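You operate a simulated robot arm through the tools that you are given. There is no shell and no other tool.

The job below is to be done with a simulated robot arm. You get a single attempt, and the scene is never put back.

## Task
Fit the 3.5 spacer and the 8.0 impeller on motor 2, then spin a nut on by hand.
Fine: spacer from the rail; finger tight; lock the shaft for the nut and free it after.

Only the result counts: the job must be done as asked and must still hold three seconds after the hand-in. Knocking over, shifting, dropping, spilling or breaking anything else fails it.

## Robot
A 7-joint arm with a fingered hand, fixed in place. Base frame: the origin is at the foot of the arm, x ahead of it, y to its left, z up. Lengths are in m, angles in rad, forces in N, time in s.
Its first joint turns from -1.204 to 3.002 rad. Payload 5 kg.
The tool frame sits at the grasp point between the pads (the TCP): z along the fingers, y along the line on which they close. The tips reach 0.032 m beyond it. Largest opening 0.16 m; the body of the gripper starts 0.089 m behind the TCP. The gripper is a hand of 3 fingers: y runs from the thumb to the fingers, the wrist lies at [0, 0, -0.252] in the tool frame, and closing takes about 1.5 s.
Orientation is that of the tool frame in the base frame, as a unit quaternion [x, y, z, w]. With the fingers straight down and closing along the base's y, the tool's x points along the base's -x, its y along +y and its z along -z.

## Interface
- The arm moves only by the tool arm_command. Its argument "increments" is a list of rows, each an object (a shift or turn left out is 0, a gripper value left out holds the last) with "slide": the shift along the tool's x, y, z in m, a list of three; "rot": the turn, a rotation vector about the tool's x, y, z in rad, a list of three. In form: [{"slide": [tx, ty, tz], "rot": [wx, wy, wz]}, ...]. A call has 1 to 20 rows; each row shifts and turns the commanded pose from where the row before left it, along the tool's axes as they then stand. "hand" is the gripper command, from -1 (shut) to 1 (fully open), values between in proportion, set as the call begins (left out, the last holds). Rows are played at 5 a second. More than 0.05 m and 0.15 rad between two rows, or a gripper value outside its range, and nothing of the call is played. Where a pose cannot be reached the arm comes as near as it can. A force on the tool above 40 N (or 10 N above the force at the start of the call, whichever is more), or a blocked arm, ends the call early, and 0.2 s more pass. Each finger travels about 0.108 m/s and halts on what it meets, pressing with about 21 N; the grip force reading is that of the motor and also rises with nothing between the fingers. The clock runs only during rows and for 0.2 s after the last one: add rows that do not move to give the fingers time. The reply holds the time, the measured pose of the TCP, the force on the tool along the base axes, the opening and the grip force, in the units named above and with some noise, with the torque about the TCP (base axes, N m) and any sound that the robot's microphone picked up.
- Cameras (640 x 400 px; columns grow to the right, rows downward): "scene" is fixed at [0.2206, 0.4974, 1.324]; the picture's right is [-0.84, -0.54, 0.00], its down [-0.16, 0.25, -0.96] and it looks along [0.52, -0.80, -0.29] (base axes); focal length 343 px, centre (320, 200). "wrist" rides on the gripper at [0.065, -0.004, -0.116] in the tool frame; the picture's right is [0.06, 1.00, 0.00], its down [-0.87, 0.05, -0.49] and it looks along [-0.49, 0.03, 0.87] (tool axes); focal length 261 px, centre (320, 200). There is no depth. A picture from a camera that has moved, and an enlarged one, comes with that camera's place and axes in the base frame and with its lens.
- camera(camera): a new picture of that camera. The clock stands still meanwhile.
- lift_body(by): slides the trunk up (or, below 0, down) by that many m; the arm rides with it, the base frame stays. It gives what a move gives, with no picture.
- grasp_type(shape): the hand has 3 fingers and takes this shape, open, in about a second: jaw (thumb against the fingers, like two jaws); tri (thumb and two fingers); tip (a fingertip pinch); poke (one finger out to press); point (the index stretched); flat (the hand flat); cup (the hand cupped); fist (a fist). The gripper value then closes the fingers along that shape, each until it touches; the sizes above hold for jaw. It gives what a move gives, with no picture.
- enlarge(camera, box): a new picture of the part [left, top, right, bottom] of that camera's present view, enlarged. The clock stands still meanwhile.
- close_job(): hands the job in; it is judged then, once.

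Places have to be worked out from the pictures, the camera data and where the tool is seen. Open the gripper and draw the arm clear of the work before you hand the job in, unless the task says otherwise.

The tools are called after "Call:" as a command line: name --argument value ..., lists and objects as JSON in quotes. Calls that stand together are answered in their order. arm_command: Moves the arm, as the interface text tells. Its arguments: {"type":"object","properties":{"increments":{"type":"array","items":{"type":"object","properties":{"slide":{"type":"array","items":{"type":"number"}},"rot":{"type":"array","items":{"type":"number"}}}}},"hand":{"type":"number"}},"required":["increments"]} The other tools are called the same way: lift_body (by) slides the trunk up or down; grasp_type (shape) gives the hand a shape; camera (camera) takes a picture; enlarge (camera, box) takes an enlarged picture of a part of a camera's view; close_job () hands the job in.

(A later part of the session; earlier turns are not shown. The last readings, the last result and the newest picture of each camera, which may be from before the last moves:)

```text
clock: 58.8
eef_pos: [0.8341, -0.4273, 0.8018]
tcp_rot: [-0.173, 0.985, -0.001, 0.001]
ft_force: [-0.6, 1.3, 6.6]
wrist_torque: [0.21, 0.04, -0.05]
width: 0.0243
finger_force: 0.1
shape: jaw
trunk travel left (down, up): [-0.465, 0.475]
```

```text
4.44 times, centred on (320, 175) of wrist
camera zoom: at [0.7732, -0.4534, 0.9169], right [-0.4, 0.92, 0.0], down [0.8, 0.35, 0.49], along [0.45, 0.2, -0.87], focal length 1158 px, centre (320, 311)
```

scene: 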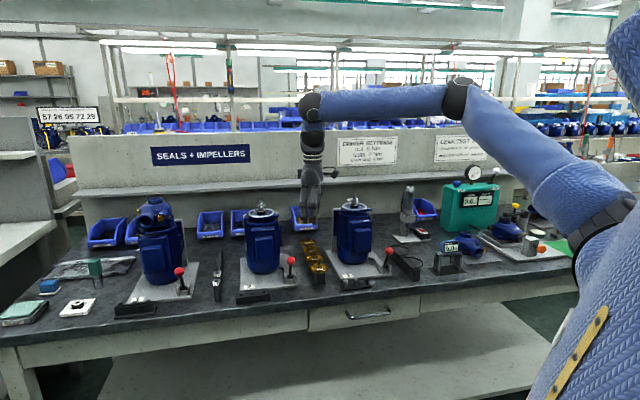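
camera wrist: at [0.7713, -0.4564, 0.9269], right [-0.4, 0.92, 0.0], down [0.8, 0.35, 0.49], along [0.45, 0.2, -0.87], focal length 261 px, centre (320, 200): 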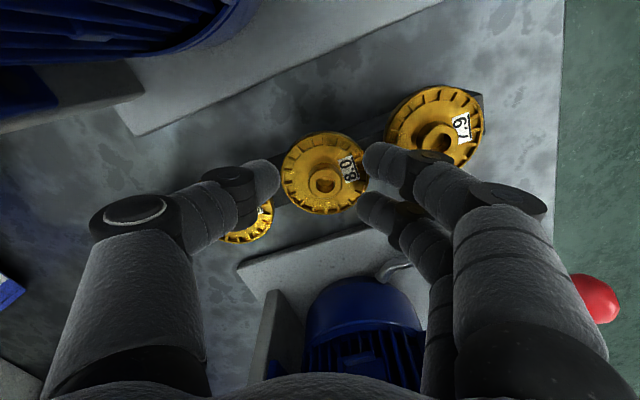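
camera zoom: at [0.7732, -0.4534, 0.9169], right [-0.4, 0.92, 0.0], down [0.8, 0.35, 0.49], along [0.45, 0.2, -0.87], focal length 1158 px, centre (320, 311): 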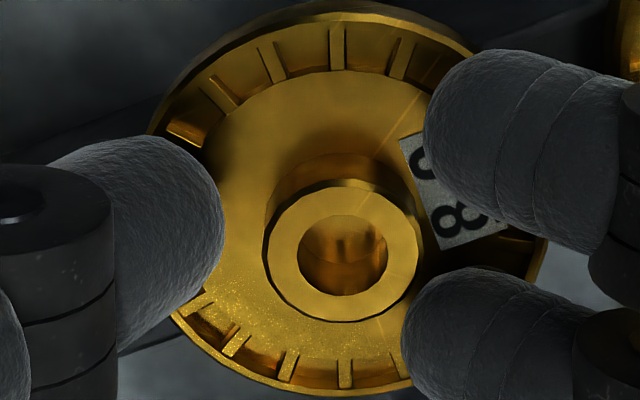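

The tips rest on the disk face (6.6 N), which is the lowest I can go; the hub is centred now. I relieve by 1.5 mm and close on the hub.

Call:
arm_command --increments '[{"slide": [0, 0, -0.0015]}, {}]'

Call:
arm_command --increments '[{}, {}, {}]' --hand -1

Call:
enlarge --camera "wrist" --box '[260, 130, 380, 220]'

Call:
enlarge --camera "scene" --box '[298, 235, 332, 270]'

```text
clock: 59.4
eef_pos: [0.8335, -0.4275, 0.802]
tcp_rot: [-0.173, 0.985, 0.0, 0.0]
ft_force: [-1.1, -0.4, -0.1]
wrist_torque: [0.0, -0.01, -0.01]
width: 0.0241
finger_force: 0.1
shape: jaw
trunk travel left (down, up): [-0.465, 0.475]
```

```text
clock: 60.2
eef_pos: [0.8341, -0.4284, 0.8027]
tcp_rot: [-0.173, 0.985, 0.0, 0.0]
ft_force: [-0.3, -1.0, 2.0]
wrist_torque: [0.0, -0.01, 0.02]
width: 0.0033
finger_force: 21.0
shape: jaw
trunk travel left (down, up): [-0.465, 0.475]
```

```text
4.44 times, centred on (320, 175) of wrist
camera zoom: at [0.7735, -0.4538, 0.9182], right [-0.4, 0.92, 0.0], down [0.8, 0.35, 0.49], along [0.45, 0.2, -0.87], focal length 1158 px, centre (320, 311)
```

zoom: 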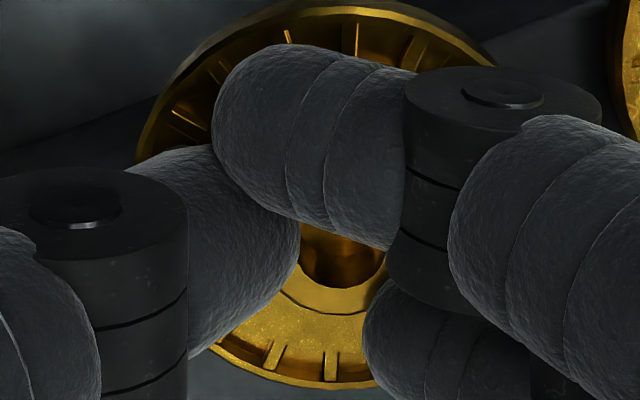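

```text
11.43 times, centred on (315, 252) of scene
camera zoom: at [0.2206, 0.4974, 1.324], right [-0.84, -0.54, 0.0], down [-0.16, 0.25, -0.96], along [0.52, -0.8, -0.29], focal length 3924 px, centre (377, -400)
```

zoom: 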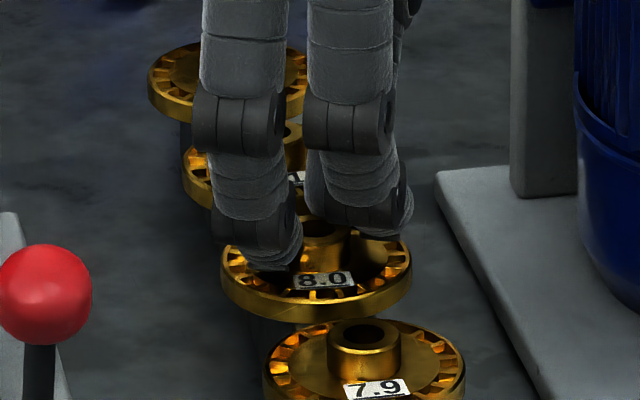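

The hub is too short: the round fingertips rode over it. I open, back off, and go for a rim grip instead; motor 3's edge is really at e≈0.205, so turning the closing axis about 15° from the bench axis leaves clearance.

Call:
arm_command --increments '[{}, {}, {}, {"slide": [0, 0, -0.03]}, {"slide": [0, 0, -0.04]}, {"slide": [0, 0, -0.04]}, {}]' --hand -0.4

Call:
arm_command --increments '[{"rot": [0, 0, 0.14]}, {"rot": [0, 0, 0.14]}, {"rot": [0, 0, 0.14]}, {"rot": [0, 0, 0.14]}, {"rot": [0, 0, 0.14]}, {"rot": [0, 0, 0.14]}, {"rot": [0, 0, 0.14]}, {"rot": [0, 0, 0.14]}, {"rot": [0, 0, 0.14]}, {"rot": [0, 0, 0.136]}, {}]' --hand -0.0625

Call:
camera --camera "wrist"

Call:
enlarge --camera "wrist" --box '[270, 80, 390, 180]'

Call:
enlarge --camera "scene" --box '[290, 220, 340, 280]'

```text
clock: 61.8
eef_pos: [0.8288, -0.4289, 0.9114]
tcp_rot: [-0.171, 0.985, 0.0, -0.001]
ft_force: [0.0, 0.0, -1.0]
wrist_torque: [0.06, 0.05, 0.0]
width: 0.0475
finger_force: 0.2
shape: jaw
trunk travel left (down, up): [-0.465, 0.475]
```

```text
clock: 64.2
eef_pos: [0.8347, -0.4282, 0.9112]
tcp_rot: [0.501, 0.866, 0.0, -0.001]
ft_force: [0.1, 0.6, 0.0]
wrist_torque: [0.01, -0.02, -0.02]
width: 0.0743
finger_force: 0.1
shape: jaw
trunk travel left (down, up): [-0.465, 0.475]
```

```text
taken
camera wrist: at [0.7975, -0.3732, 1.0275], right [0.83, 0.55, 0.0], down [0.48, -0.73, 0.49], along [0.27, -0.41, -0.87], focal length 261 px, centre (320, 200)
```

wrist: 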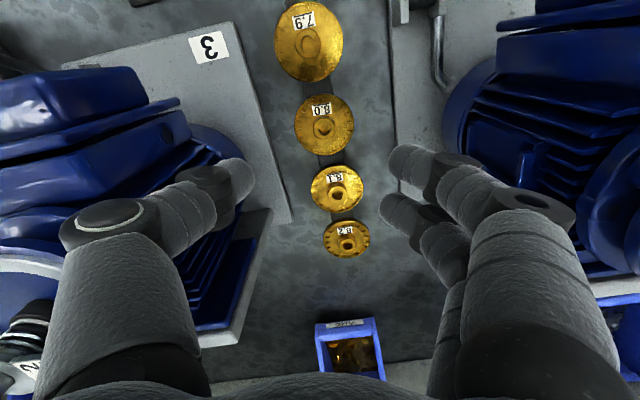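

```text
4.00 times, centred on (330, 130) of wrist
camera zoom: at [0.7975, -0.3732, 1.0275], right [0.83, 0.55, 0.0], down [0.48, -0.73, 0.49], along [0.27, -0.41, -0.87], focal length 1043 px, centre (280, 480)
```

zoom: 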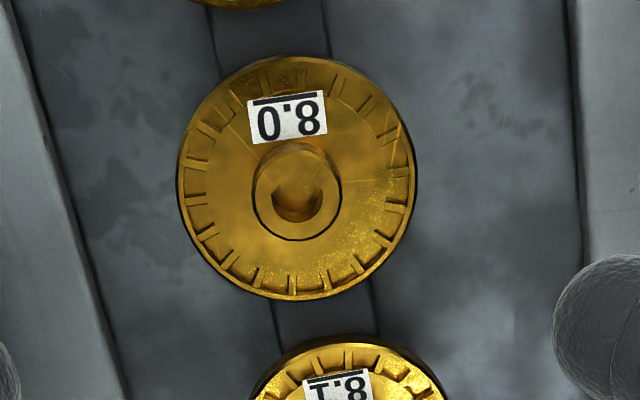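

```text
6.67 times, centred on (315, 250) of scene
camera zoom: at [0.2206, 0.4974, 1.324], right [-0.84, -0.54, 0.0], down [-0.16, 0.25, -0.96], along [0.52, -0.8, -0.29], focal length 2289 px, centre (353, -133)
```

zoom: 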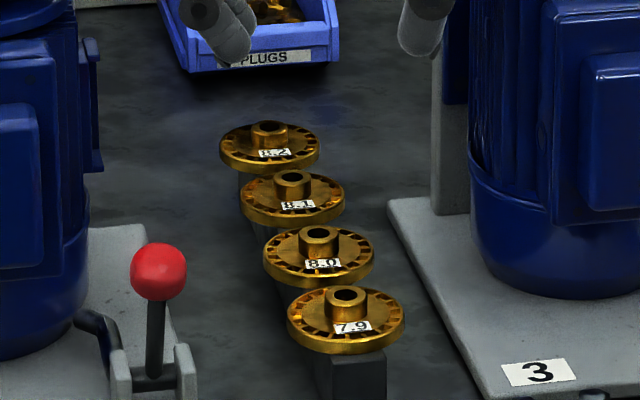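

The impeller is undisturbed. I centre the hand over it and come down 85 mm, still with the tips above the disk.

Call:
arm_command --increments '[{"slide": [0.0066, 0.005, 0]}, {"slide": [0, 0, 0.04]}, {"slide": [0, 0, 0.045]}, {}, {}]'

Call:
camera --camera "wrist"

Call:
enlarge --camera "wrist" --box '[240, 110, 400, 220]'

Call:
enlarge --camera "scene" --box '[280, 170, 370, 280]'

```text
clock: 65.4
eef_pos: [0.8335, -0.4198, 0.8263]
tcp_rot: [0.501, 0.866, -0.001, 0.0]
ft_force: [-1.0, -0.1, -0.6]
wrist_torque: [0.0, 0.04, -0.01]
width: 0.0744
finger_force: 0.0
shape: jaw
trunk travel left (down, up): [-0.465, 0.475]
```

```text
taken
camera wrist: at [0.7975, -0.3655, 0.9414], right [0.83, 0.55, 0.0], down [0.48, -0.73, 0.49], along [0.27, -0.41, -0.87], focal length 261 px, centre (320, 200)
```

wrist: 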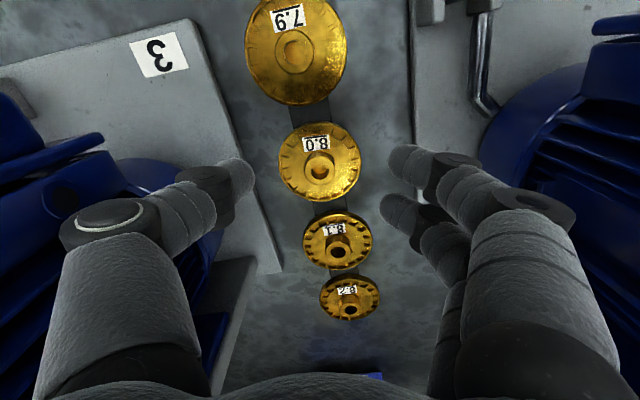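

```text
3.64 times, centred on (320, 165) of wrist
camera zoom: at [0.7975, -0.3655, 0.9414], right [0.83, 0.55, 0.0], down [0.48, -0.73, 0.49], along [0.27, -0.41, -0.87], focal length 948 px, centre (320, 327)
```

zoom: 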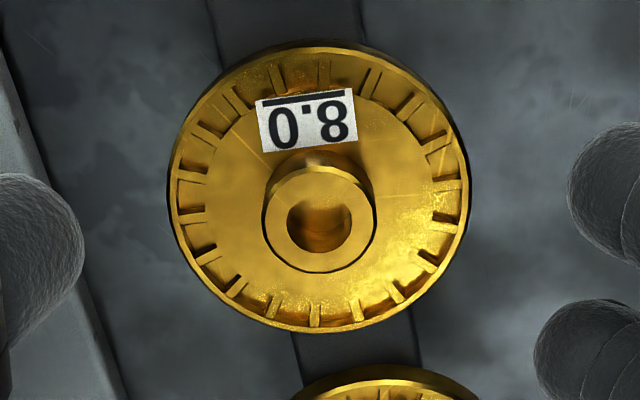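

```text
3.64 times, centred on (325, 225) of scene
camera zoom: at [0.2206, 0.4974, 1.324], right [-0.84, -0.54, 0.0], down [-0.16, 0.25, -0.96], along [0.52, -0.8, -0.29], focal length 1249 px, centre (302, 109)
```

zoom: 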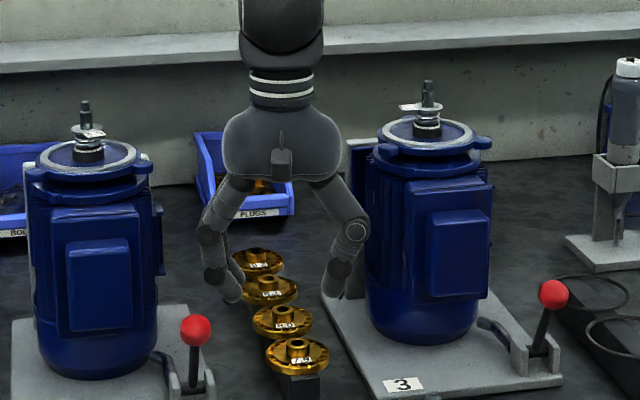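

The impeller is centred at tool (-0.002, 0). I narrow the opening to 68 mm and lower 36 mm so that the fingertips are level with the rim.

Call:
arm_command --increments '[{}, {"slide": [0, 0, 0.012]}, {"slide": [0, 0, 0.012]}, {"slide": [0, 0, 0.012]}, {}, {}]' --hand -0.13

Call:
enlarge --camera "wrist" --box '[230, 110, 410, 230]'

Call:
enlarge --camera "scene" --box '[285, 200, 355, 280]'

```text
clock: 66.8
eef_pos: [0.8335, -0.4186, 0.7894]
tcp_rot: [0.501, 0.866, 0.0, 0.0]
ft_force: [-0.1, -0.1, 0.6]
wrist_torque: [0.02, 0.0, -0.02]
width: 0.0702
finger_force: 0.1
shape: jaw
trunk travel left (down, up): [-0.465, 0.475]
```

```text
3.33 times, centred on (320, 170) of wrist
camera zoom: at [0.7967, -0.3645, 0.9052], right [0.83, 0.55, 0.0], down [0.48, -0.73, 0.49], along [0.27, -0.41, -0.87], focal length 869 px, centre (320, 300)
```

zoom: 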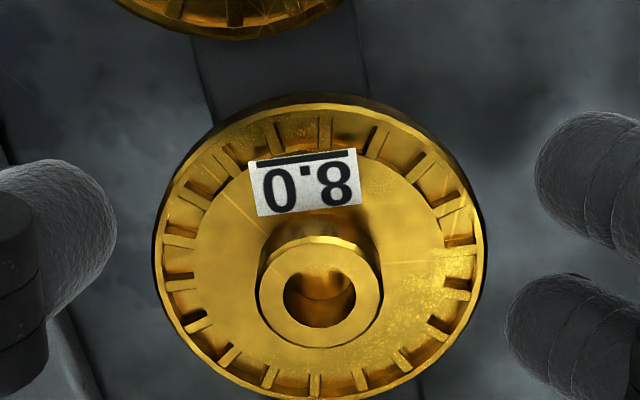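

```text
5.00 times, centred on (320, 240) of scene
camera zoom: at [0.2206, 0.4974, 1.324], right [-0.84, -0.54, 0.0], down [-0.16, 0.25, -0.96], along [0.52, -0.8, -0.29], focal length 1717 px, centre (320, 0)
```

zoom: 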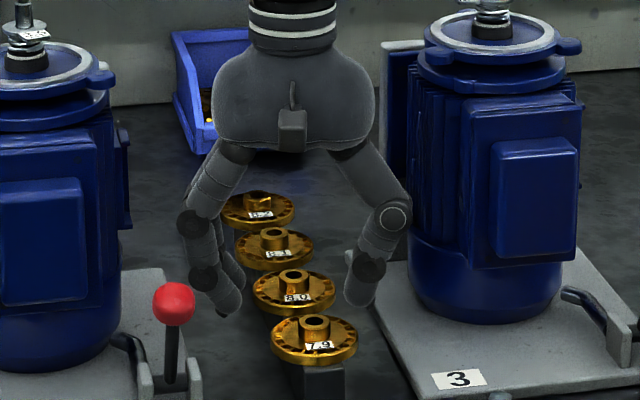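

The rim lies level between thumb and fingers with no contact. I close stepwise.

Call:
arm_command --increments '[{}, {}]' --hand -0.28

Call:
enlarge --camera "wrist" --box '[230, 110, 410, 230]'

Call:
arm_command --increments '[{}, {}]' --hand -0.35

Call:
enlarge --camera "wrist" --box '[230, 110, 410, 230]'

```text
clock: 67.4
eef_pos: [0.834, -0.419, 0.7894]
tcp_rot: [0.501, 0.866, 0.0, 0.0]
ft_force: [-0.7, 0.2, -0.5]
wrist_torque: [0.02, 0.02, 0.02]
width: 0.058
finger_force: 0.1
shape: jaw
trunk travel left (down, up): [-0.465, 0.475]
```

```text
3.33 times, centred on (320, 170) of wrist
camera zoom: at [0.7967, -0.3644, 0.9054], right [0.83, 0.55, 0.0], down [0.48, -0.73, 0.49], along [0.27, -0.41, -0.87], focal length 869 px, centre (320, 300)
```

zoom: 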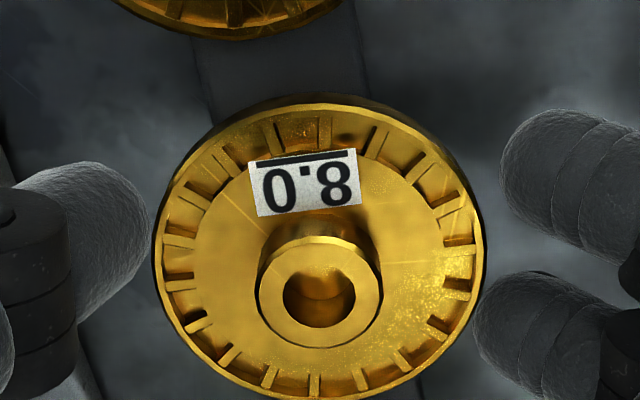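

```text
clock: 68.0
eef_pos: [0.8336, -0.4186, 0.7904]
tcp_rot: [0.5, 0.866, 0.0, 0.0]
ft_force: [-0.5, 0.6, 0.6]
wrist_torque: [0.01, 0.02, -0.01]
width: 0.0494
finger_force: 21.2
shape: jaw
trunk travel left (down, up): [-0.465, 0.475]
```

```text
3.33 times, centred on (320, 170) of wrist
camera zoom: at [0.7966, -0.3644, 0.9055], right [0.83, 0.55, 0.0], down [0.48, -0.73, 0.49], along [0.27, -0.41, -0.87], focal length 869 px, centre (320, 300)
```

zoom: 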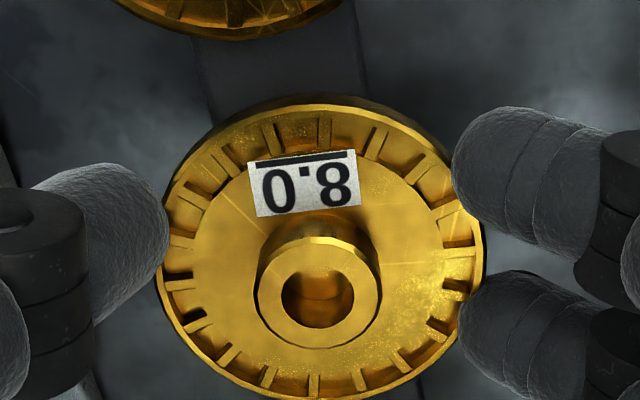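

The fingers now bear on the rim (49 mm, 21 N) with the impeller flat. I apply full squeeze and lift slowly 10 mm to test it.

Call:
arm_command --increments '[{}, {}]' --hand -1

Call:
arm_command --increments '[{"slide": [0, 0, -0.005]}, {"slide": [0, 0, -0.005]}, {}]'

Call:
enlarge --camera "wrist" --box '[230, 110, 410, 230]'

Call:
enlarge --camera "scene" --box '[298, 225, 340, 270]'

```text
clock: 68.6
eef_pos: [0.8336, -0.419, 0.7898]
tcp_rot: [0.501, 0.866, 0.0, 0.0]
ft_force: [0.3, 0.1, -0.6]
wrist_torque: [0.01, 0.01, 0.0]
width: 0.0495
finger_force: 21.1
shape: jaw
trunk travel left (down, up): [-0.465, 0.475]
```

```text
clock: 69.4
eef_pos: [0.8337, -0.4182, 0.7999]
tcp_rot: [0.501, 0.865, 0.0, 0.0]
ft_force: [0.5, -0.1, -0.5]
wrist_torque: [-0.01, 0.04, 0.01]
width: 0.0495
finger_force: 21.0
shape: jaw
trunk travel left (down, up): [-0.465, 0.475]
```

```text
3.33 times, centred on (320, 170) of wrist
camera zoom: at [0.7962, -0.3647, 0.9162], right [0.83, 0.55, 0.0], down [0.48, -0.73, 0.49], along [0.27, -0.41, -0.87], focal length 869 px, centre (320, 300)
```

zoom: 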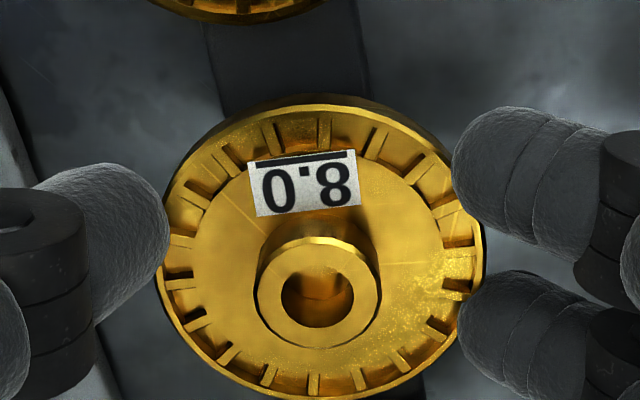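

```text
8.89 times, centred on (319, 248) of scene
camera zoom: at [0.2206, 0.4974, 1.324], right [-0.84, -0.54, 0.0], down [-0.16, 0.25, -0.96], along [0.52, -0.8, -0.29], focal length 3052 px, centre (329, -222)
```

zoom: 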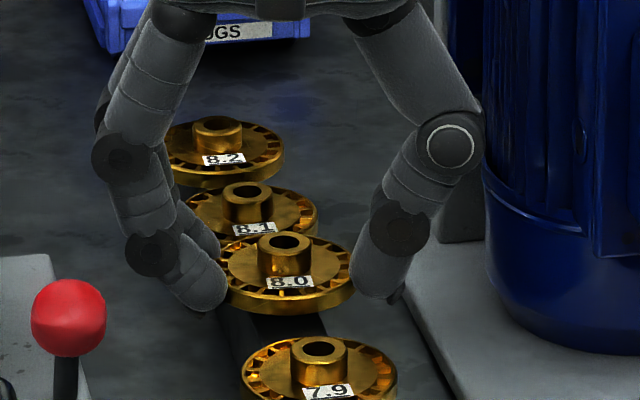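

The impeller is held flat. I raise the trunk 0.27 m and carry it toward motor 2's shaft.

Call:
lift_body --by 0.27

Call:
arm_command --increments '[{"slide": [0.0016, 0.0179, 0]}, {"slide": [0.0016, 0.0179, 0]}, {"slide": [0.0016, 0.0179, 0]}, {"slide": [0.0016, 0.0179, 0]}, {"slide": [0.0016, 0.0179, 0]}, {"slide": [0.0015, 0.0179, 0]}, {"slide": [0.0015, 0.0179, 0]}, {"slide": [0.0015, 0.0179, 0]}, {"slide": [0.0015, 0.0179, 0]}, {"slide": [0.0015, 0.0179, 0]}, {}, {}]'

Call:
camera --camera "wrist"

Call:
enlarge --camera "wrist" --box '[230, 100, 410, 220]'

Call:
enlarge --camera "scene" --box '[235, 150, 295, 220]'

```text
clock: 72.2
eef_pos: [0.8343, -0.4192, 1.0701]
tcp_rot: [0.501, 0.866, 0.0, 0.0]
ft_force: [-0.3, 0.3, -1.1]
wrist_torque: [0.01, 0.02, 0.01]
width: 0.0495
finger_force: 21.0
shape: jaw
trunk travel left (down, up): [-0.735, 0.205]
```

```text
clock: 74.8
eef_pos: [0.9805, -0.3165, 1.0687]
tcp_rot: [0.501, 0.865, 0.0, 0.0]
ft_force: [0.0, -0.7, -1.1]
wrist_torque: [-0.01, 0.03, -0.04]
width: 0.0494
finger_force: 21.6
shape: jaw
trunk travel left (down, up): [-0.735, 0.205]
```

```text
taken
camera wrist: at [0.944, -0.2614, 1.1844], right [0.83, 0.55, 0.0], down [0.48, -0.73, 0.49], along [0.27, -0.41, -0.87], focal length 261 px, centre (320, 200)
```

wrist: 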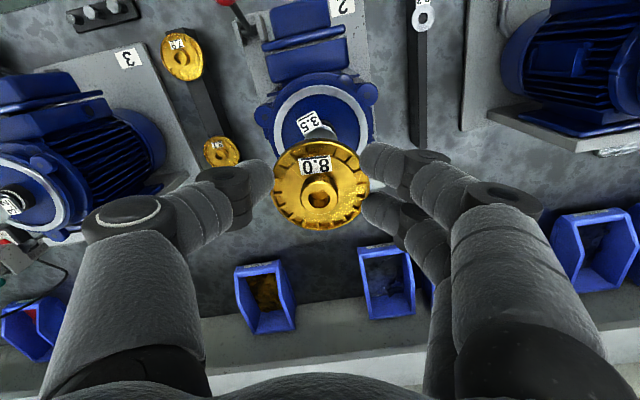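

```text
3.33 times, centred on (320, 160) of wrist
camera zoom: at [0.944, -0.2614, 1.1844], right [0.83, 0.55, 0.0], down [0.48, -0.73, 0.49], along [0.27, -0.41, -0.87], focal length 869 px, centre (320, 333)
```

zoom: 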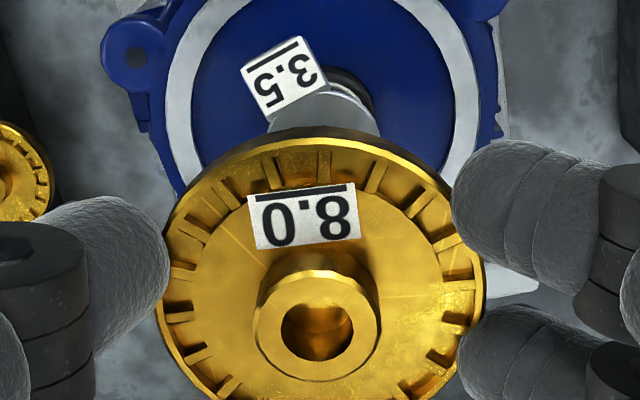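

```text
5.71 times, centred on (265, 185) of scene
camera zoom: at [0.2206, 0.4974, 1.324], right [-0.84, -0.54, 0.0], down [-0.16, 0.25, -0.96], along [0.52, -0.8, -0.29], focal length 1962 px, centre (634, 286)
```

zoom: 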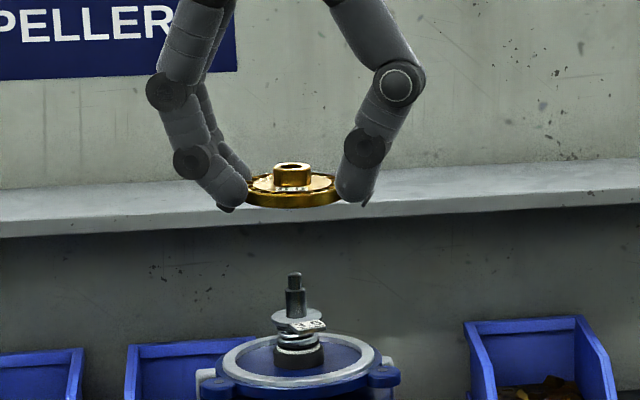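

The impeller is 50 mm above the shaft and about 1.3 mm short along the closing direction. I correct that and lower 44 mm, stopping just above the thread tip.

Call:
arm_command --increments '[{"slide": [0, 0.0013, 0]}, {"slide": [0, 0, 0.015]}, {"slide": [0, 0, 0.015]}, {"slide": [0, 0, 0.014]}, {}, {}]'

Call:
enlarge --camera "wrist" --box '[285, 160, 355, 215]'

Call:
enlarge --camera "scene" --box '[245, 180, 280, 215]'

```text
clock: 76.2
eef_pos: [0.982, -0.3149, 1.0252]
tcp_rot: [0.501, 0.866, 0.0, 0.0]
ft_force: [-0.4, 0.4, -0.6]
wrist_torque: [0.03, 0.04, -0.01]
width: 0.0492
finger_force: 21.0
shape: jaw
trunk travel left (down, up): [-0.735, 0.205]
```

```text
7.27 times, centred on (320, 188) of wrist
camera zoom: at [0.9458, -0.2612, 1.1415], right [0.83, 0.55, 0.0], down [0.48, -0.73, 0.49], along [0.27, -0.41, -0.87], focal length 1896 px, centre (320, 291)
```

zoom: 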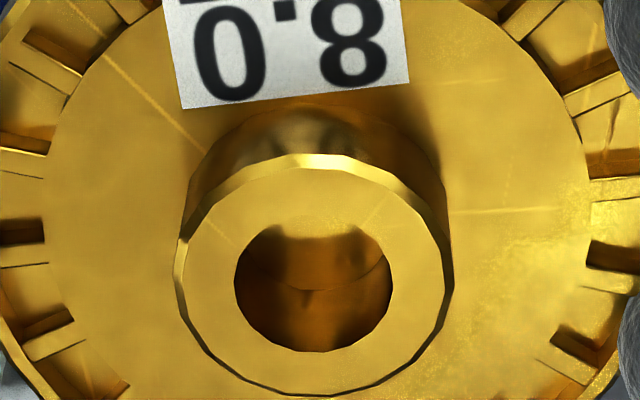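

```text
11.43 times, centred on (262, 198) of scene
camera zoom: at [0.2206, 0.4974, 1.324], right [-0.84, -0.54, 0.0], down [-0.16, 0.25, -0.96], along [0.52, -0.8, -0.29], focal length 3924 px, centre (977, 229)
```

zoom: 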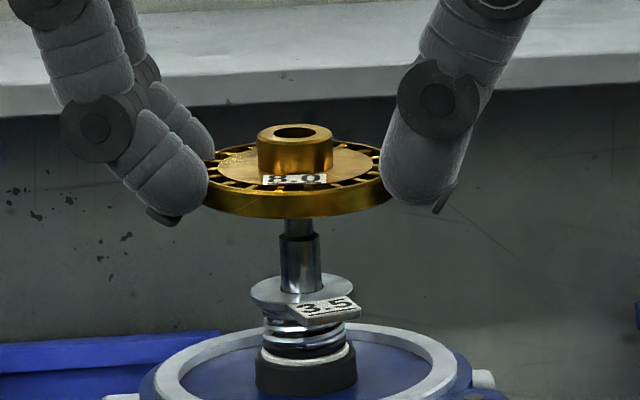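

Hub and shaft line up in the scene view, with the tip right at the impeller's underside. I lower 8 mm and look down the bore.

Call:
arm_command --increments '[{"slide": [0, 0, 0.004]}, {"slide": [0, 0, 0.004]}, {}]'

Call:
enlarge --camera "wrist" --box '[285, 160, 355, 215]'

Call:
enlarge --camera "scene" --box '[245, 180, 280, 215]'

```text
clock: 77.0
eef_pos: [0.9816, -0.3158, 1.0176]
tcp_rot: [0.5, 0.866, 0.001, 0.0]
ft_force: [-1.0, 0.6, -1.1]
wrist_torque: [0.02, -0.02, 0.0]
width: 0.0488
finger_force: 21.0
shape: jaw
trunk travel left (down, up): [-0.735, 0.205]
```

```text
7.27 times, centred on (320, 188) of wrist
camera zoom: at [0.9449, -0.2614, 1.1337], right [0.83, 0.55, 0.0], down [0.48, -0.73, 0.49], along [0.27, -0.41, -0.87], focal length 1896 px, centre (320, 291)
```

zoom: 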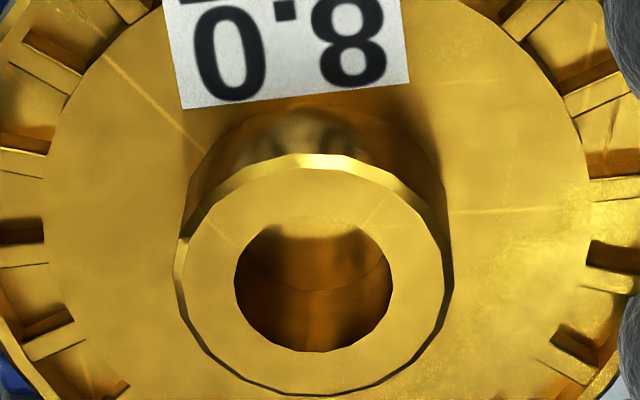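

```text
11.43 times, centred on (262, 198) of scene
camera zoom: at [0.2206, 0.4974, 1.324], right [-0.84, -0.54, 0.0], down [-0.16, 0.25, -0.96], along [0.52, -0.8, -0.29], focal length 3924 px, centre (977, 229)
```

zoom: 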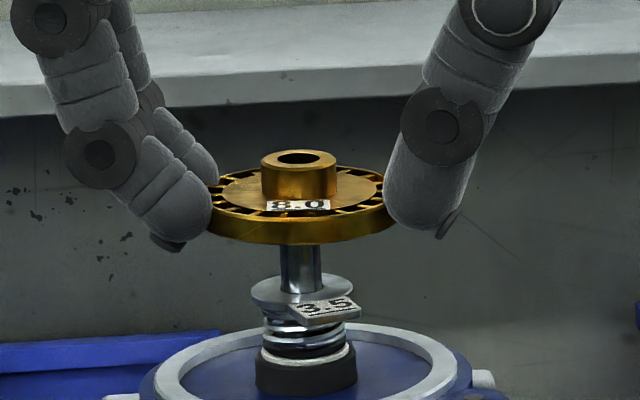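

No force and the tip is not visible in the bore yet. I go down another 8 mm.

Call:
arm_command --increments '[{"slide": [0, 0, 0.004]}, {"slide": [0, 0, 0.004]}, {}]'

Call:
enlarge --camera "wrist" --box '[285, 160, 355, 215]'

Call:
enlarge --camera "scene" --box '[245, 180, 280, 215]'

```text
clock: 77.8
eef_pos: [0.9811, -0.3156, 1.0102]
tcp_rot: [0.501, 0.865, 0.0, 0.0]
ft_force: [0.1, 0.9, -2.1]
wrist_torque: [0.02, 0.0, 0.0]
width: 0.0491
finger_force: 21.7
shape: jaw
trunk travel left (down, up): [-0.735, 0.205]
```

```text
7.27 times, centred on (320, 188) of wrist
camera zoom: at [0.9448, -0.2618, 1.1261], right [0.83, 0.55, 0.0], down [0.48, -0.73, 0.49], along [0.27, -0.41, -0.87], focal length 1896 px, centre (320, 291)
```

zoom: 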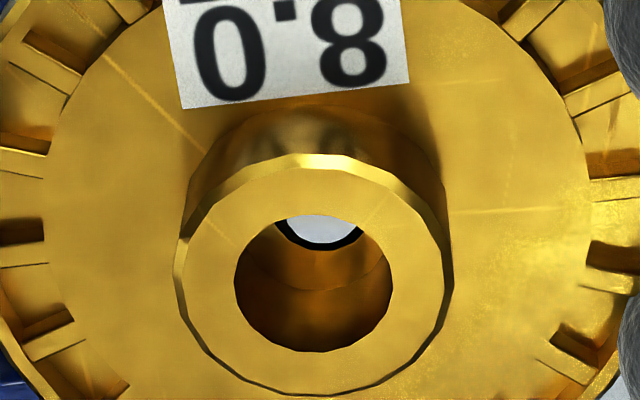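

```text
11.43 times, centred on (262, 198) of scene
camera zoom: at [0.2206, 0.4974, 1.324], right [-0.84, -0.54, 0.0], down [-0.16, 0.25, -0.96], along [0.52, -0.8, -0.29], focal length 3924 px, centre (977, 229)
```

zoom: 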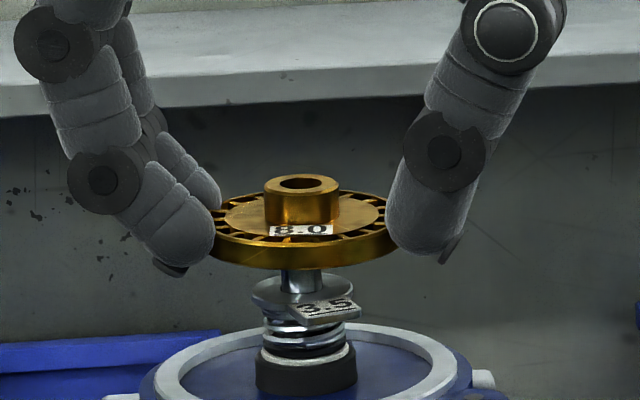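

The thread tip now shows in the bore, centred within about 1 mm. I nudge 0.3 mm and go down in small steps past the shoulder, watching the force.

Call:
arm_command --increments '[{"slide": [0, 0.0003, 0.002]}, {"slide": [0, 0, 0.002]}, {}]'

Call:
enlarge --camera "wrist" --box '[285, 160, 355, 215]'

Call:
enlarge --camera "scene" --box '[245, 180, 280, 215]'

```text
clock: 78.6
eef_pos: [0.9824, -0.3151, 1.0081]
tcp_rot: [0.501, 0.865, 0.0, 0.0]
ft_force: [-0.5, 0.5, -1.7]
wrist_torque: [0.01, -0.01, 0.0]
width: 0.0493
finger_force: 20.6
shape: jaw
trunk travel left (down, up): [-0.735, 0.205]
```

```text
7.27 times, centred on (320, 188) of wrist
camera zoom: at [0.9453, -0.2617, 1.1226], right [0.83, 0.55, 0.0], down [0.48, -0.73, 0.49], along [0.27, -0.41, -0.87], focal length 1896 px, centre (320, 291)
```

zoom: 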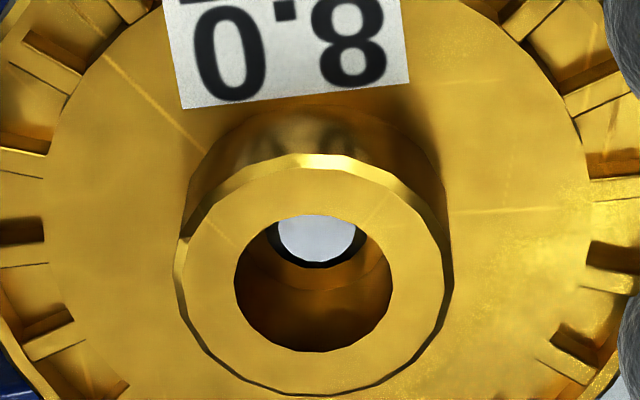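

```text
11.43 times, centred on (262, 198) of scene
camera zoom: at [0.2206, 0.4974, 1.324], right [-0.84, -0.54, 0.0], down [-0.16, 0.25, -0.96], along [0.52, -0.8, -0.29], focal length 3924 px, centre (977, 229)
```

zoom: 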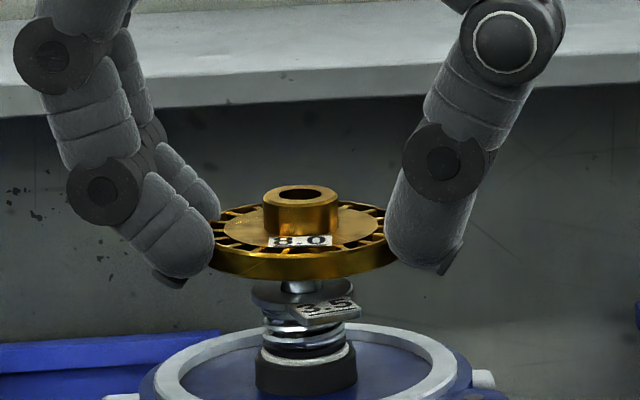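

The tip is well centred in the bore. I continue down 4 mm past the shoulder.

Call:
arm_command --increments '[{"slide": [0, 0, 0.002]}, {"slide": [0, 0, 0.002]}, {}]'

Call:
enlarge --camera "wrist" --box '[285, 160, 355, 215]'

Call:
enlarge --camera "scene" --box '[245, 180, 280, 215]'

```text
clock: 79.4
eef_pos: [0.9818, -0.316, 1.0028]
tcp_rot: [0.501, 0.866, 0.0, 0.001]
ft_force: [0.0, 0.8, -0.8]
wrist_torque: [-0.03, -0.02, -0.03]
width: 0.0493
finger_force: 20.6
shape: jaw
trunk travel left (down, up): [-0.735, 0.205]
```

```text
7.27 times, centred on (320, 188) of wrist
camera zoom: at [0.9448, -0.2625, 1.1181], right [0.83, 0.55, 0.0], down [0.48, -0.73, 0.49], along [0.27, -0.41, -0.87], focal length 1896 px, centre (320, 291)
```

zoom: 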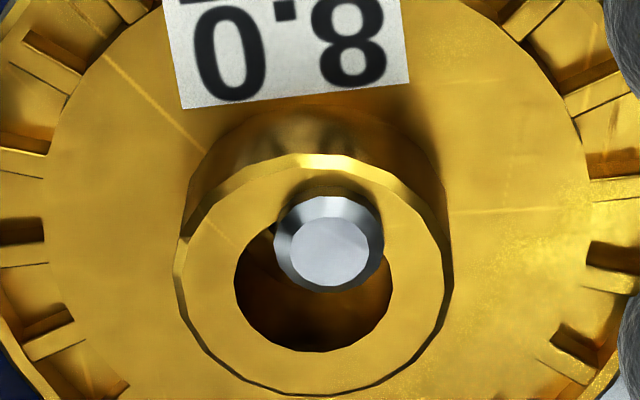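

```text
11.43 times, centred on (262, 198) of scene
camera zoom: at [0.2206, 0.4974, 1.324], right [-0.84, -0.54, 0.0], down [-0.16, 0.25, -0.96], along [0.52, -0.8, -0.29], focal length 3924 px, centre (977, 229)
```

zoom: 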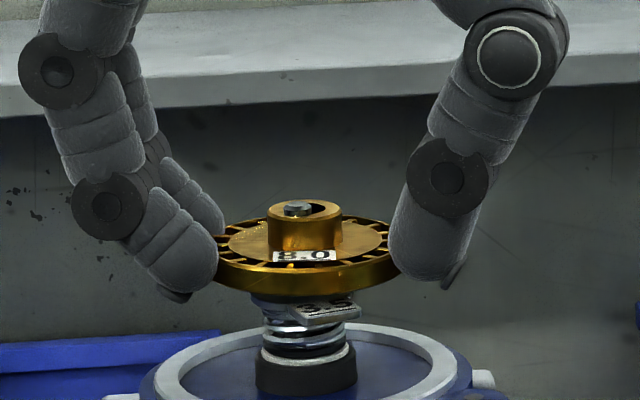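

The tip is now at the hub's top but clearly off centre: about 2.9 mm toward the camera and 1.3 mm toward the fingers, with no side force. I shift the hand by that and recheck.

Call:
arm_command --increments '[{"slide": [0.0015, 0.0007, 0]}, {"slide": [0.0014, 0.0006, 0]}, {}, {}]'

Call:
enlarge --camera "wrist" --box '[285, 160, 355, 215]'

Call:
enlarge --camera "scene" --box '[250, 185, 274, 212]'

```text
clock: 80.4
eef_pos: [0.981, -0.3124, 1.0024]
tcp_rot: [0.501, 0.866, 0.0, -0.001]
ft_force: [-1.0, -0.3, -0.7]
wrist_torque: [0.0, 0.02, -0.03]
width: 0.0494
finger_force: 20.2
shape: jaw
trunk travel left (down, up): [-0.735, 0.205]
```

```text
7.27 times, centred on (320, 188) of wrist
camera zoom: at [0.9448, -0.2585, 1.1177], right [0.83, 0.55, 0.0], down [0.48, -0.73, 0.49], along [0.27, -0.41, -0.87], focal length 1896 px, centre (320, 291)
```

zoom: 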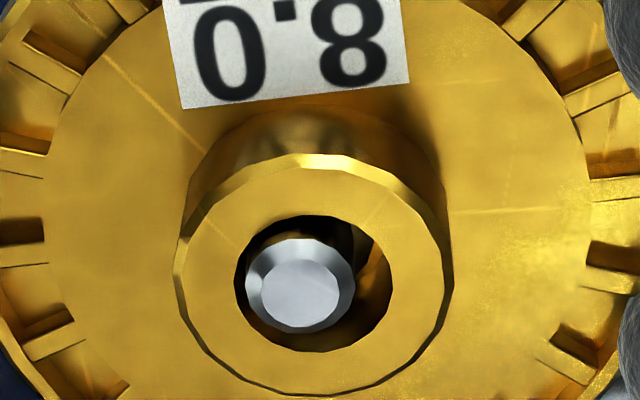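

```text
14.81 times, centred on (262, 198) of scene
camera zoom: at [0.2206, 0.4974, 1.324], right [-0.84, -0.54, 0.0], down [-0.16, 0.25, -0.96], along [0.52, -0.8, -0.29], focal length 5087 px, centre (1179, 222)
```

zoom: 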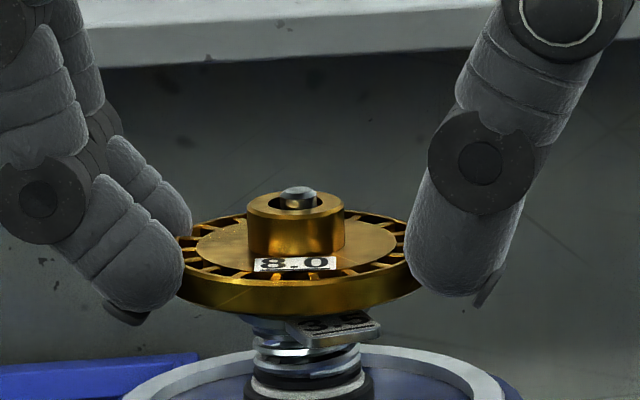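

The tip is now inside the bore, about 1 mm off along the closing direction. I correct 0.8 mm and lower 4 mm.

Call:
arm_command --increments '[{"slide": [0, -0.0008, 0.001]}, {"slide": [0, 0, 0.003]}, {}, {}]'

Call:
enlarge --camera "wrist" --box '[285, 160, 355, 215]'

Call:
enlarge --camera "scene" --box '[250, 185, 274, 212]'

```text
clock: 81.4
eef_pos: [0.9809, -0.3135, 0.9976]
tcp_rot: [0.501, 0.866, 0.0, 0.0]
ft_force: [-0.5, -0.1, -1.2]
wrist_torque: [0.03, 0.01, 0.0]
width: 0.0491
finger_force: 21.3
shape: jaw
trunk travel left (down, up): [-0.735, 0.205]
```

```text
7.27 times, centred on (320, 188) of wrist
camera zoom: at [0.944, -0.2587, 1.1134], right [0.83, 0.55, 0.0], down [0.48, -0.73, 0.49], along [0.27, -0.41, -0.87], focal length 1896 px, centre (320, 291)
```

zoom: 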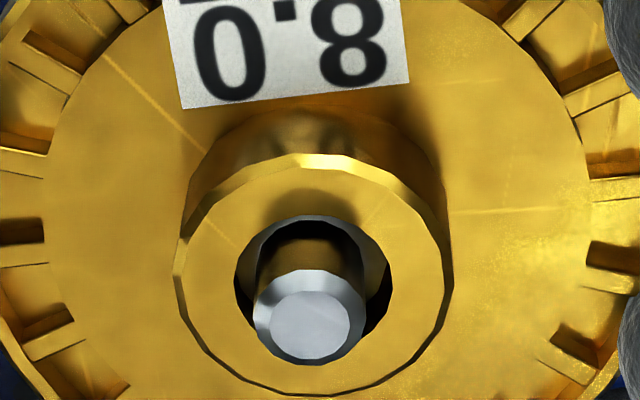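

```text
14.81 times, centred on (262, 198) of scene
camera zoom: at [0.2206, 0.4974, 1.324], right [-0.84, -0.54, 0.0], down [-0.16, 0.25, -0.96], along [0.52, -0.8, -0.29], focal length 5087 px, centre (1179, 222)
```

zoom: 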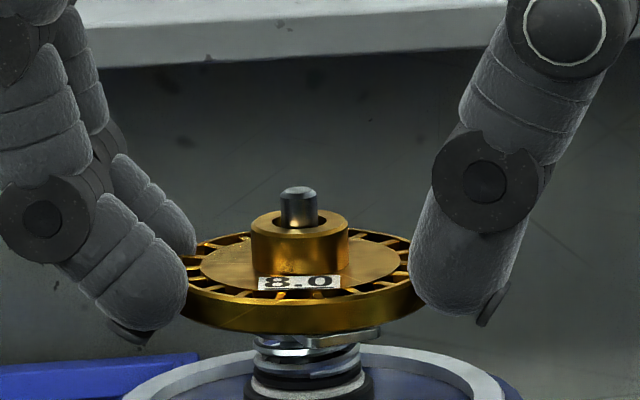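

The thread is centred in the hub and protrudes about 6–7 mm. I continue down in small steps until the impeller seats on the spacer.

Call:
arm_command --increments '[{"slide": [0, 0, 0.002]}, {"slide": [0, 0, 0.002]}, {}]'

Call:
enlarge --camera "wrist" --box '[285, 160, 355, 215]'

Call:
enlarge --camera "scene" --box '[250, 188, 274, 215]'

```text
clock: 82.2
eef_pos: [0.9793, -0.3131, 0.9965]
tcp_rot: [0.5, 0.866, 0.001, 0.0]
ft_force: [-3.2, -0.1, 10.4]
wrist_torque: [-0.11, 0.22, 0.02]
width: 0.0496
finger_force: 21.5
shape: jaw
trunk travel left (down, up): [-0.735, 0.205]
```

```text
7.27 times, centred on (320, 188) of wrist
camera zoom: at [0.943, -0.2583, 1.112], right [0.83, 0.55, 0.0], down [0.48, -0.73, 0.49], along [0.27, -0.41, -0.87], focal length 1896 px, centre (320, 291)
```

zoom: 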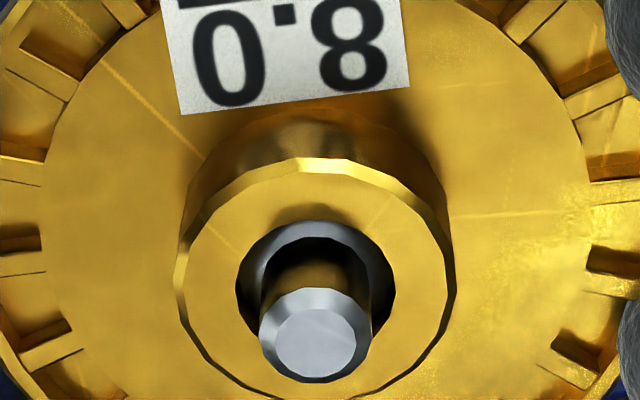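

```text
14.81 times, centred on (262, 202) of scene
camera zoom: at [0.2206, 0.4974, 1.324], right [-0.84, -0.54, 0.0], down [-0.16, 0.25, -0.96], along [0.52, -0.8, -0.29], focal length 5087 px, centre (1179, 178)
```

zoom: 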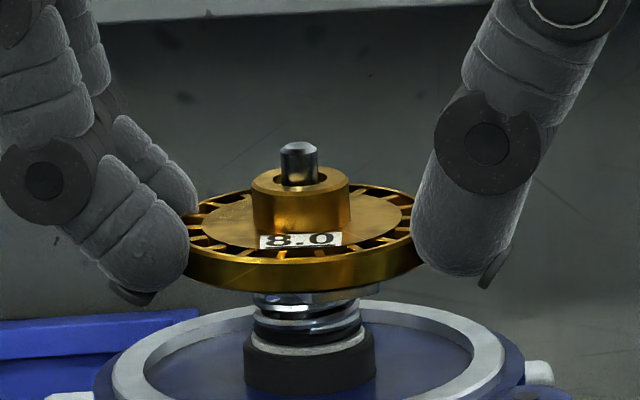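

The impeller is seated: 10 N upward reaction with the thread standing about 7 mm proud of the hub. I relieve the pressure by 1.5 mm and open the fingers gently.

Call:
arm_command --increments '[{"slide": [0, 0, -0.0015]}, {}]'

Call:
arm_command --increments '[{}, {}]' --hand -0.15

Call:
enlarge --camera "wrist" --box '[240, 120, 400, 230]'

Call:
enlarge --camera "scene" --box '[250, 188, 274, 215]'

```text
clock: 82.8
eef_pos: [0.9806, -0.3129, 0.9967]
tcp_rot: [0.5, 0.866, 0.0, -0.001]
ft_force: [-8.3, 2.8, 4.5]
wrist_torque: [-0.07, 0.33, 0.04]
width: 0.0496
finger_force: 21.0
shape: jaw
trunk travel left (down, up): [-0.735, 0.205]
```

```text
clock: 83.4
eef_pos: [0.9831, -0.3141, 0.9955]
tcp_rot: [0.501, 0.866, 0.0, 0.0]
ft_force: [-0.2, -0.5, -0.4]
wrist_torque: [-0.02, 0.02, 0.04]
width: 0.067
finger_force: 0.1
shape: jaw
trunk travel left (down, up): [-0.735, 0.205]
```

```text
3.64 times, centred on (320, 175) of wrist
camera zoom: at [0.9452, -0.2592, 1.1117], right [0.83, 0.55, 0.0], down [0.48, -0.73, 0.49], along [0.27, -0.41, -0.87], focal length 948 px, centre (320, 291)
```

zoom: 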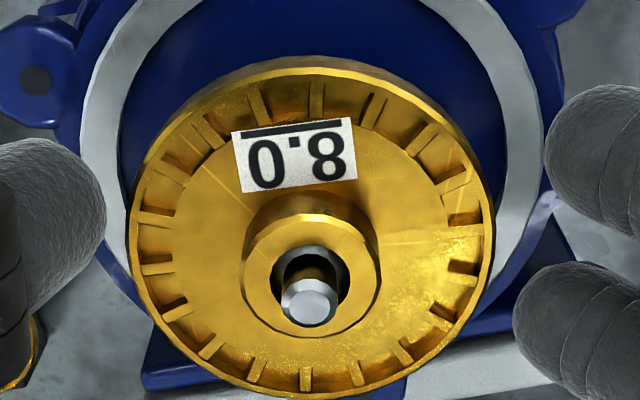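

```text
14.81 times, centred on (262, 202) of scene
camera zoom: at [0.2206, 0.4974, 1.324], right [-0.84, -0.54, 0.0], down [-0.16, 0.25, -0.96], along [0.52, -0.8, -0.29], focal length 5087 px, centre (1179, 178)
```

zoom: 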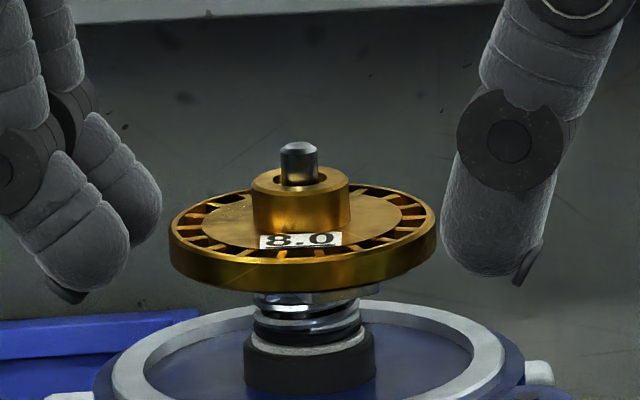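

The impeller stays put and level. I open a bit more and rise 90 mm straight up, then look again.

Call:
arm_command --increments '[{}, {"slide": [0, 0, -0.03]}, {"slide": [0, 0, -0.03]}, {"slide": [0, 0, -0.03]}, {}]' --hand 0.0

Call:
enlarge --camera "wrist" --box '[270, 60, 370, 160]'

Call:
enlarge --camera "scene" --box '[245, 188, 280, 223]'

Call:
camera --camera "scene"

```text
clock: 84.6
eef_pos: [0.98, -0.3105, 1.0874]
tcp_rot: [0.501, 0.866, 0.0, -0.001]
ft_force: [-0.5, -0.5, -0.2]
wrist_torque: [0.04, 0.02, -0.02]
width: 0.0795
finger_force: 0.0
shape: jaw
trunk travel left (down, up): [-0.735, 0.205]
```

```text
4.00 times, centred on (320, 110) of wrist
camera zoom: at [0.9442, -0.2568, 1.203], right [0.83, 0.55, 0.0], down [0.48, -0.73, 0.49], along [0.27, -0.41, -0.87], focal length 1043 px, centre (320, 560)
```

zoom: 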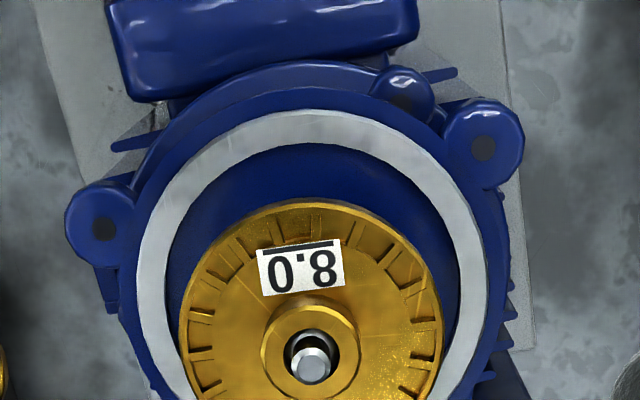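

```text
11.43 times, centred on (262, 206) of scene
camera zoom: at [0.2206, 0.4974, 1.324], right [-0.84, -0.54, 0.0], down [-0.16, 0.25, -0.96], along [0.52, -0.8, -0.29], focal length 3924 px, centre (977, 137)
```

zoom: 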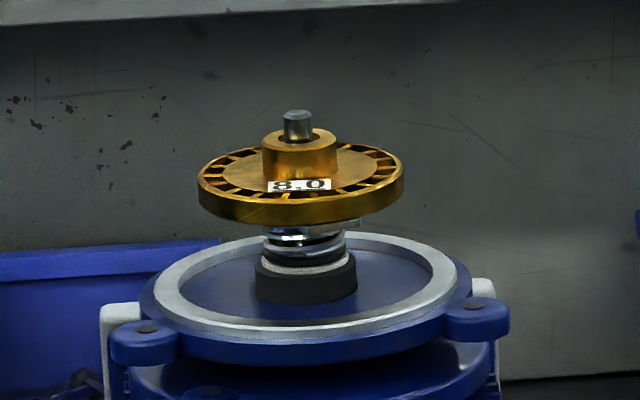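

```text
taken
```

scene: 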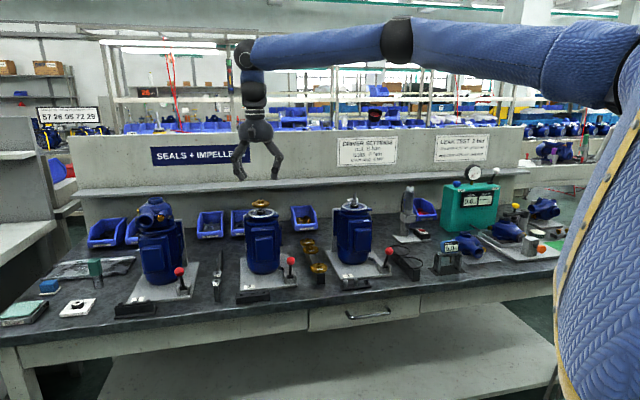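

The impeller is on the shaft. Next is the shaft lock: I turn the hand so that the fingers close front-to-back and move above motor 2's lever ball near (0.823, -0.267).

Call:
arm_command --increments '[{"rot": [0, 0, -0.141]}, {"rot": [0, 0, -0.141]}, {"rot": [0, 0, -0.141]}, {"rot": [0, 0, -0.141]}, {"rot": [0, 0, -0.141]}, {"rot": [0, 0, -0.141]}, {"rot": [0, 0, -0.141]}, {"rot": [0, 0, -0.141]}, {"rot": [0, 0, -0.141]}, {"rot": [0, 0, -0.141]}, {"rot": [0, 0, -0.141]}, {"rot": [0, 0, -0.141]}, {"rot": [0, 0, -0.141]}, {}]'

Call:
arm_command --increments '[{"slide": [0.0201, 0.0355, 0]}, {"slide": [0.0201, 0.0355, 0]}, {"slide": [0.02, 0.0354, 0]}, {"slide": [0.02, 0.0354, 0]}, {"rot": [0, -0.1, 0]}, {"rot": [0, -0.1, 0]}, {}]' --hand -0.25

Call:
camera --camera "wrist"

Call:
camera --camera "scene"

```text
clock: 87.6
eef_pos: [0.9797, -0.3134, 1.0857]
tcp_rot: [-0.383, 0.924, 0.0, 0.0]
ft_force: [-1.0, 0.1, 0.1]
wrist_torque: [-0.02, 0.01, 0.02]
width: 0.0795
finger_force: 0.1
shape: jaw
trunk travel left (down, up): [-0.735, 0.205]
```

```text
clock: 89.2
eef_pos: [0.8242, -0.2676, 1.0843]
tcp_rot: [-0.38, 0.92, 0.038, 0.092]
ft_force: [-0.6, 0.4, -0.4]
wrist_torque: [0.0, 0.01, -0.02]
width: 0.0603
finger_force: 0.0
shape: jaw
trunk travel left (down, up): [-0.735, 0.205]
```

```text
taken
camera wrist: at [0.7655, -0.332, 1.1854], right [-0.75, 0.66, -0.01], down [0.5, 0.57, 0.65], along [0.44, 0.48, -0.76], focal length 261 px, centre (320, 200)
```

wrist: 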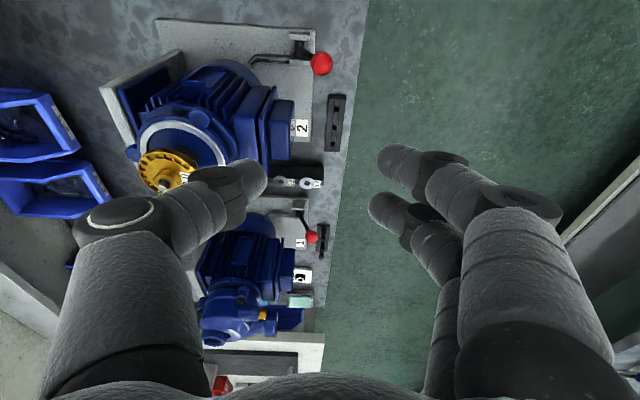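

```text
taken
```

scene: 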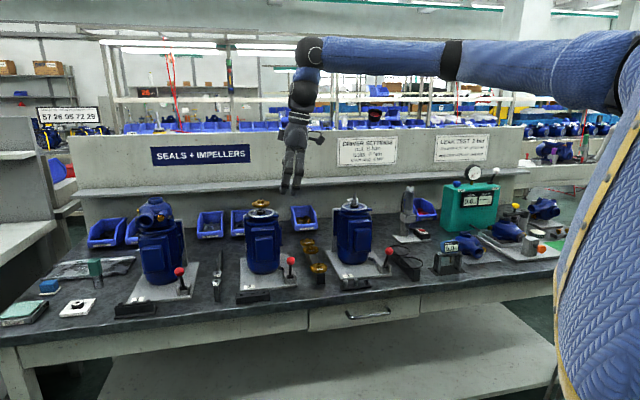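

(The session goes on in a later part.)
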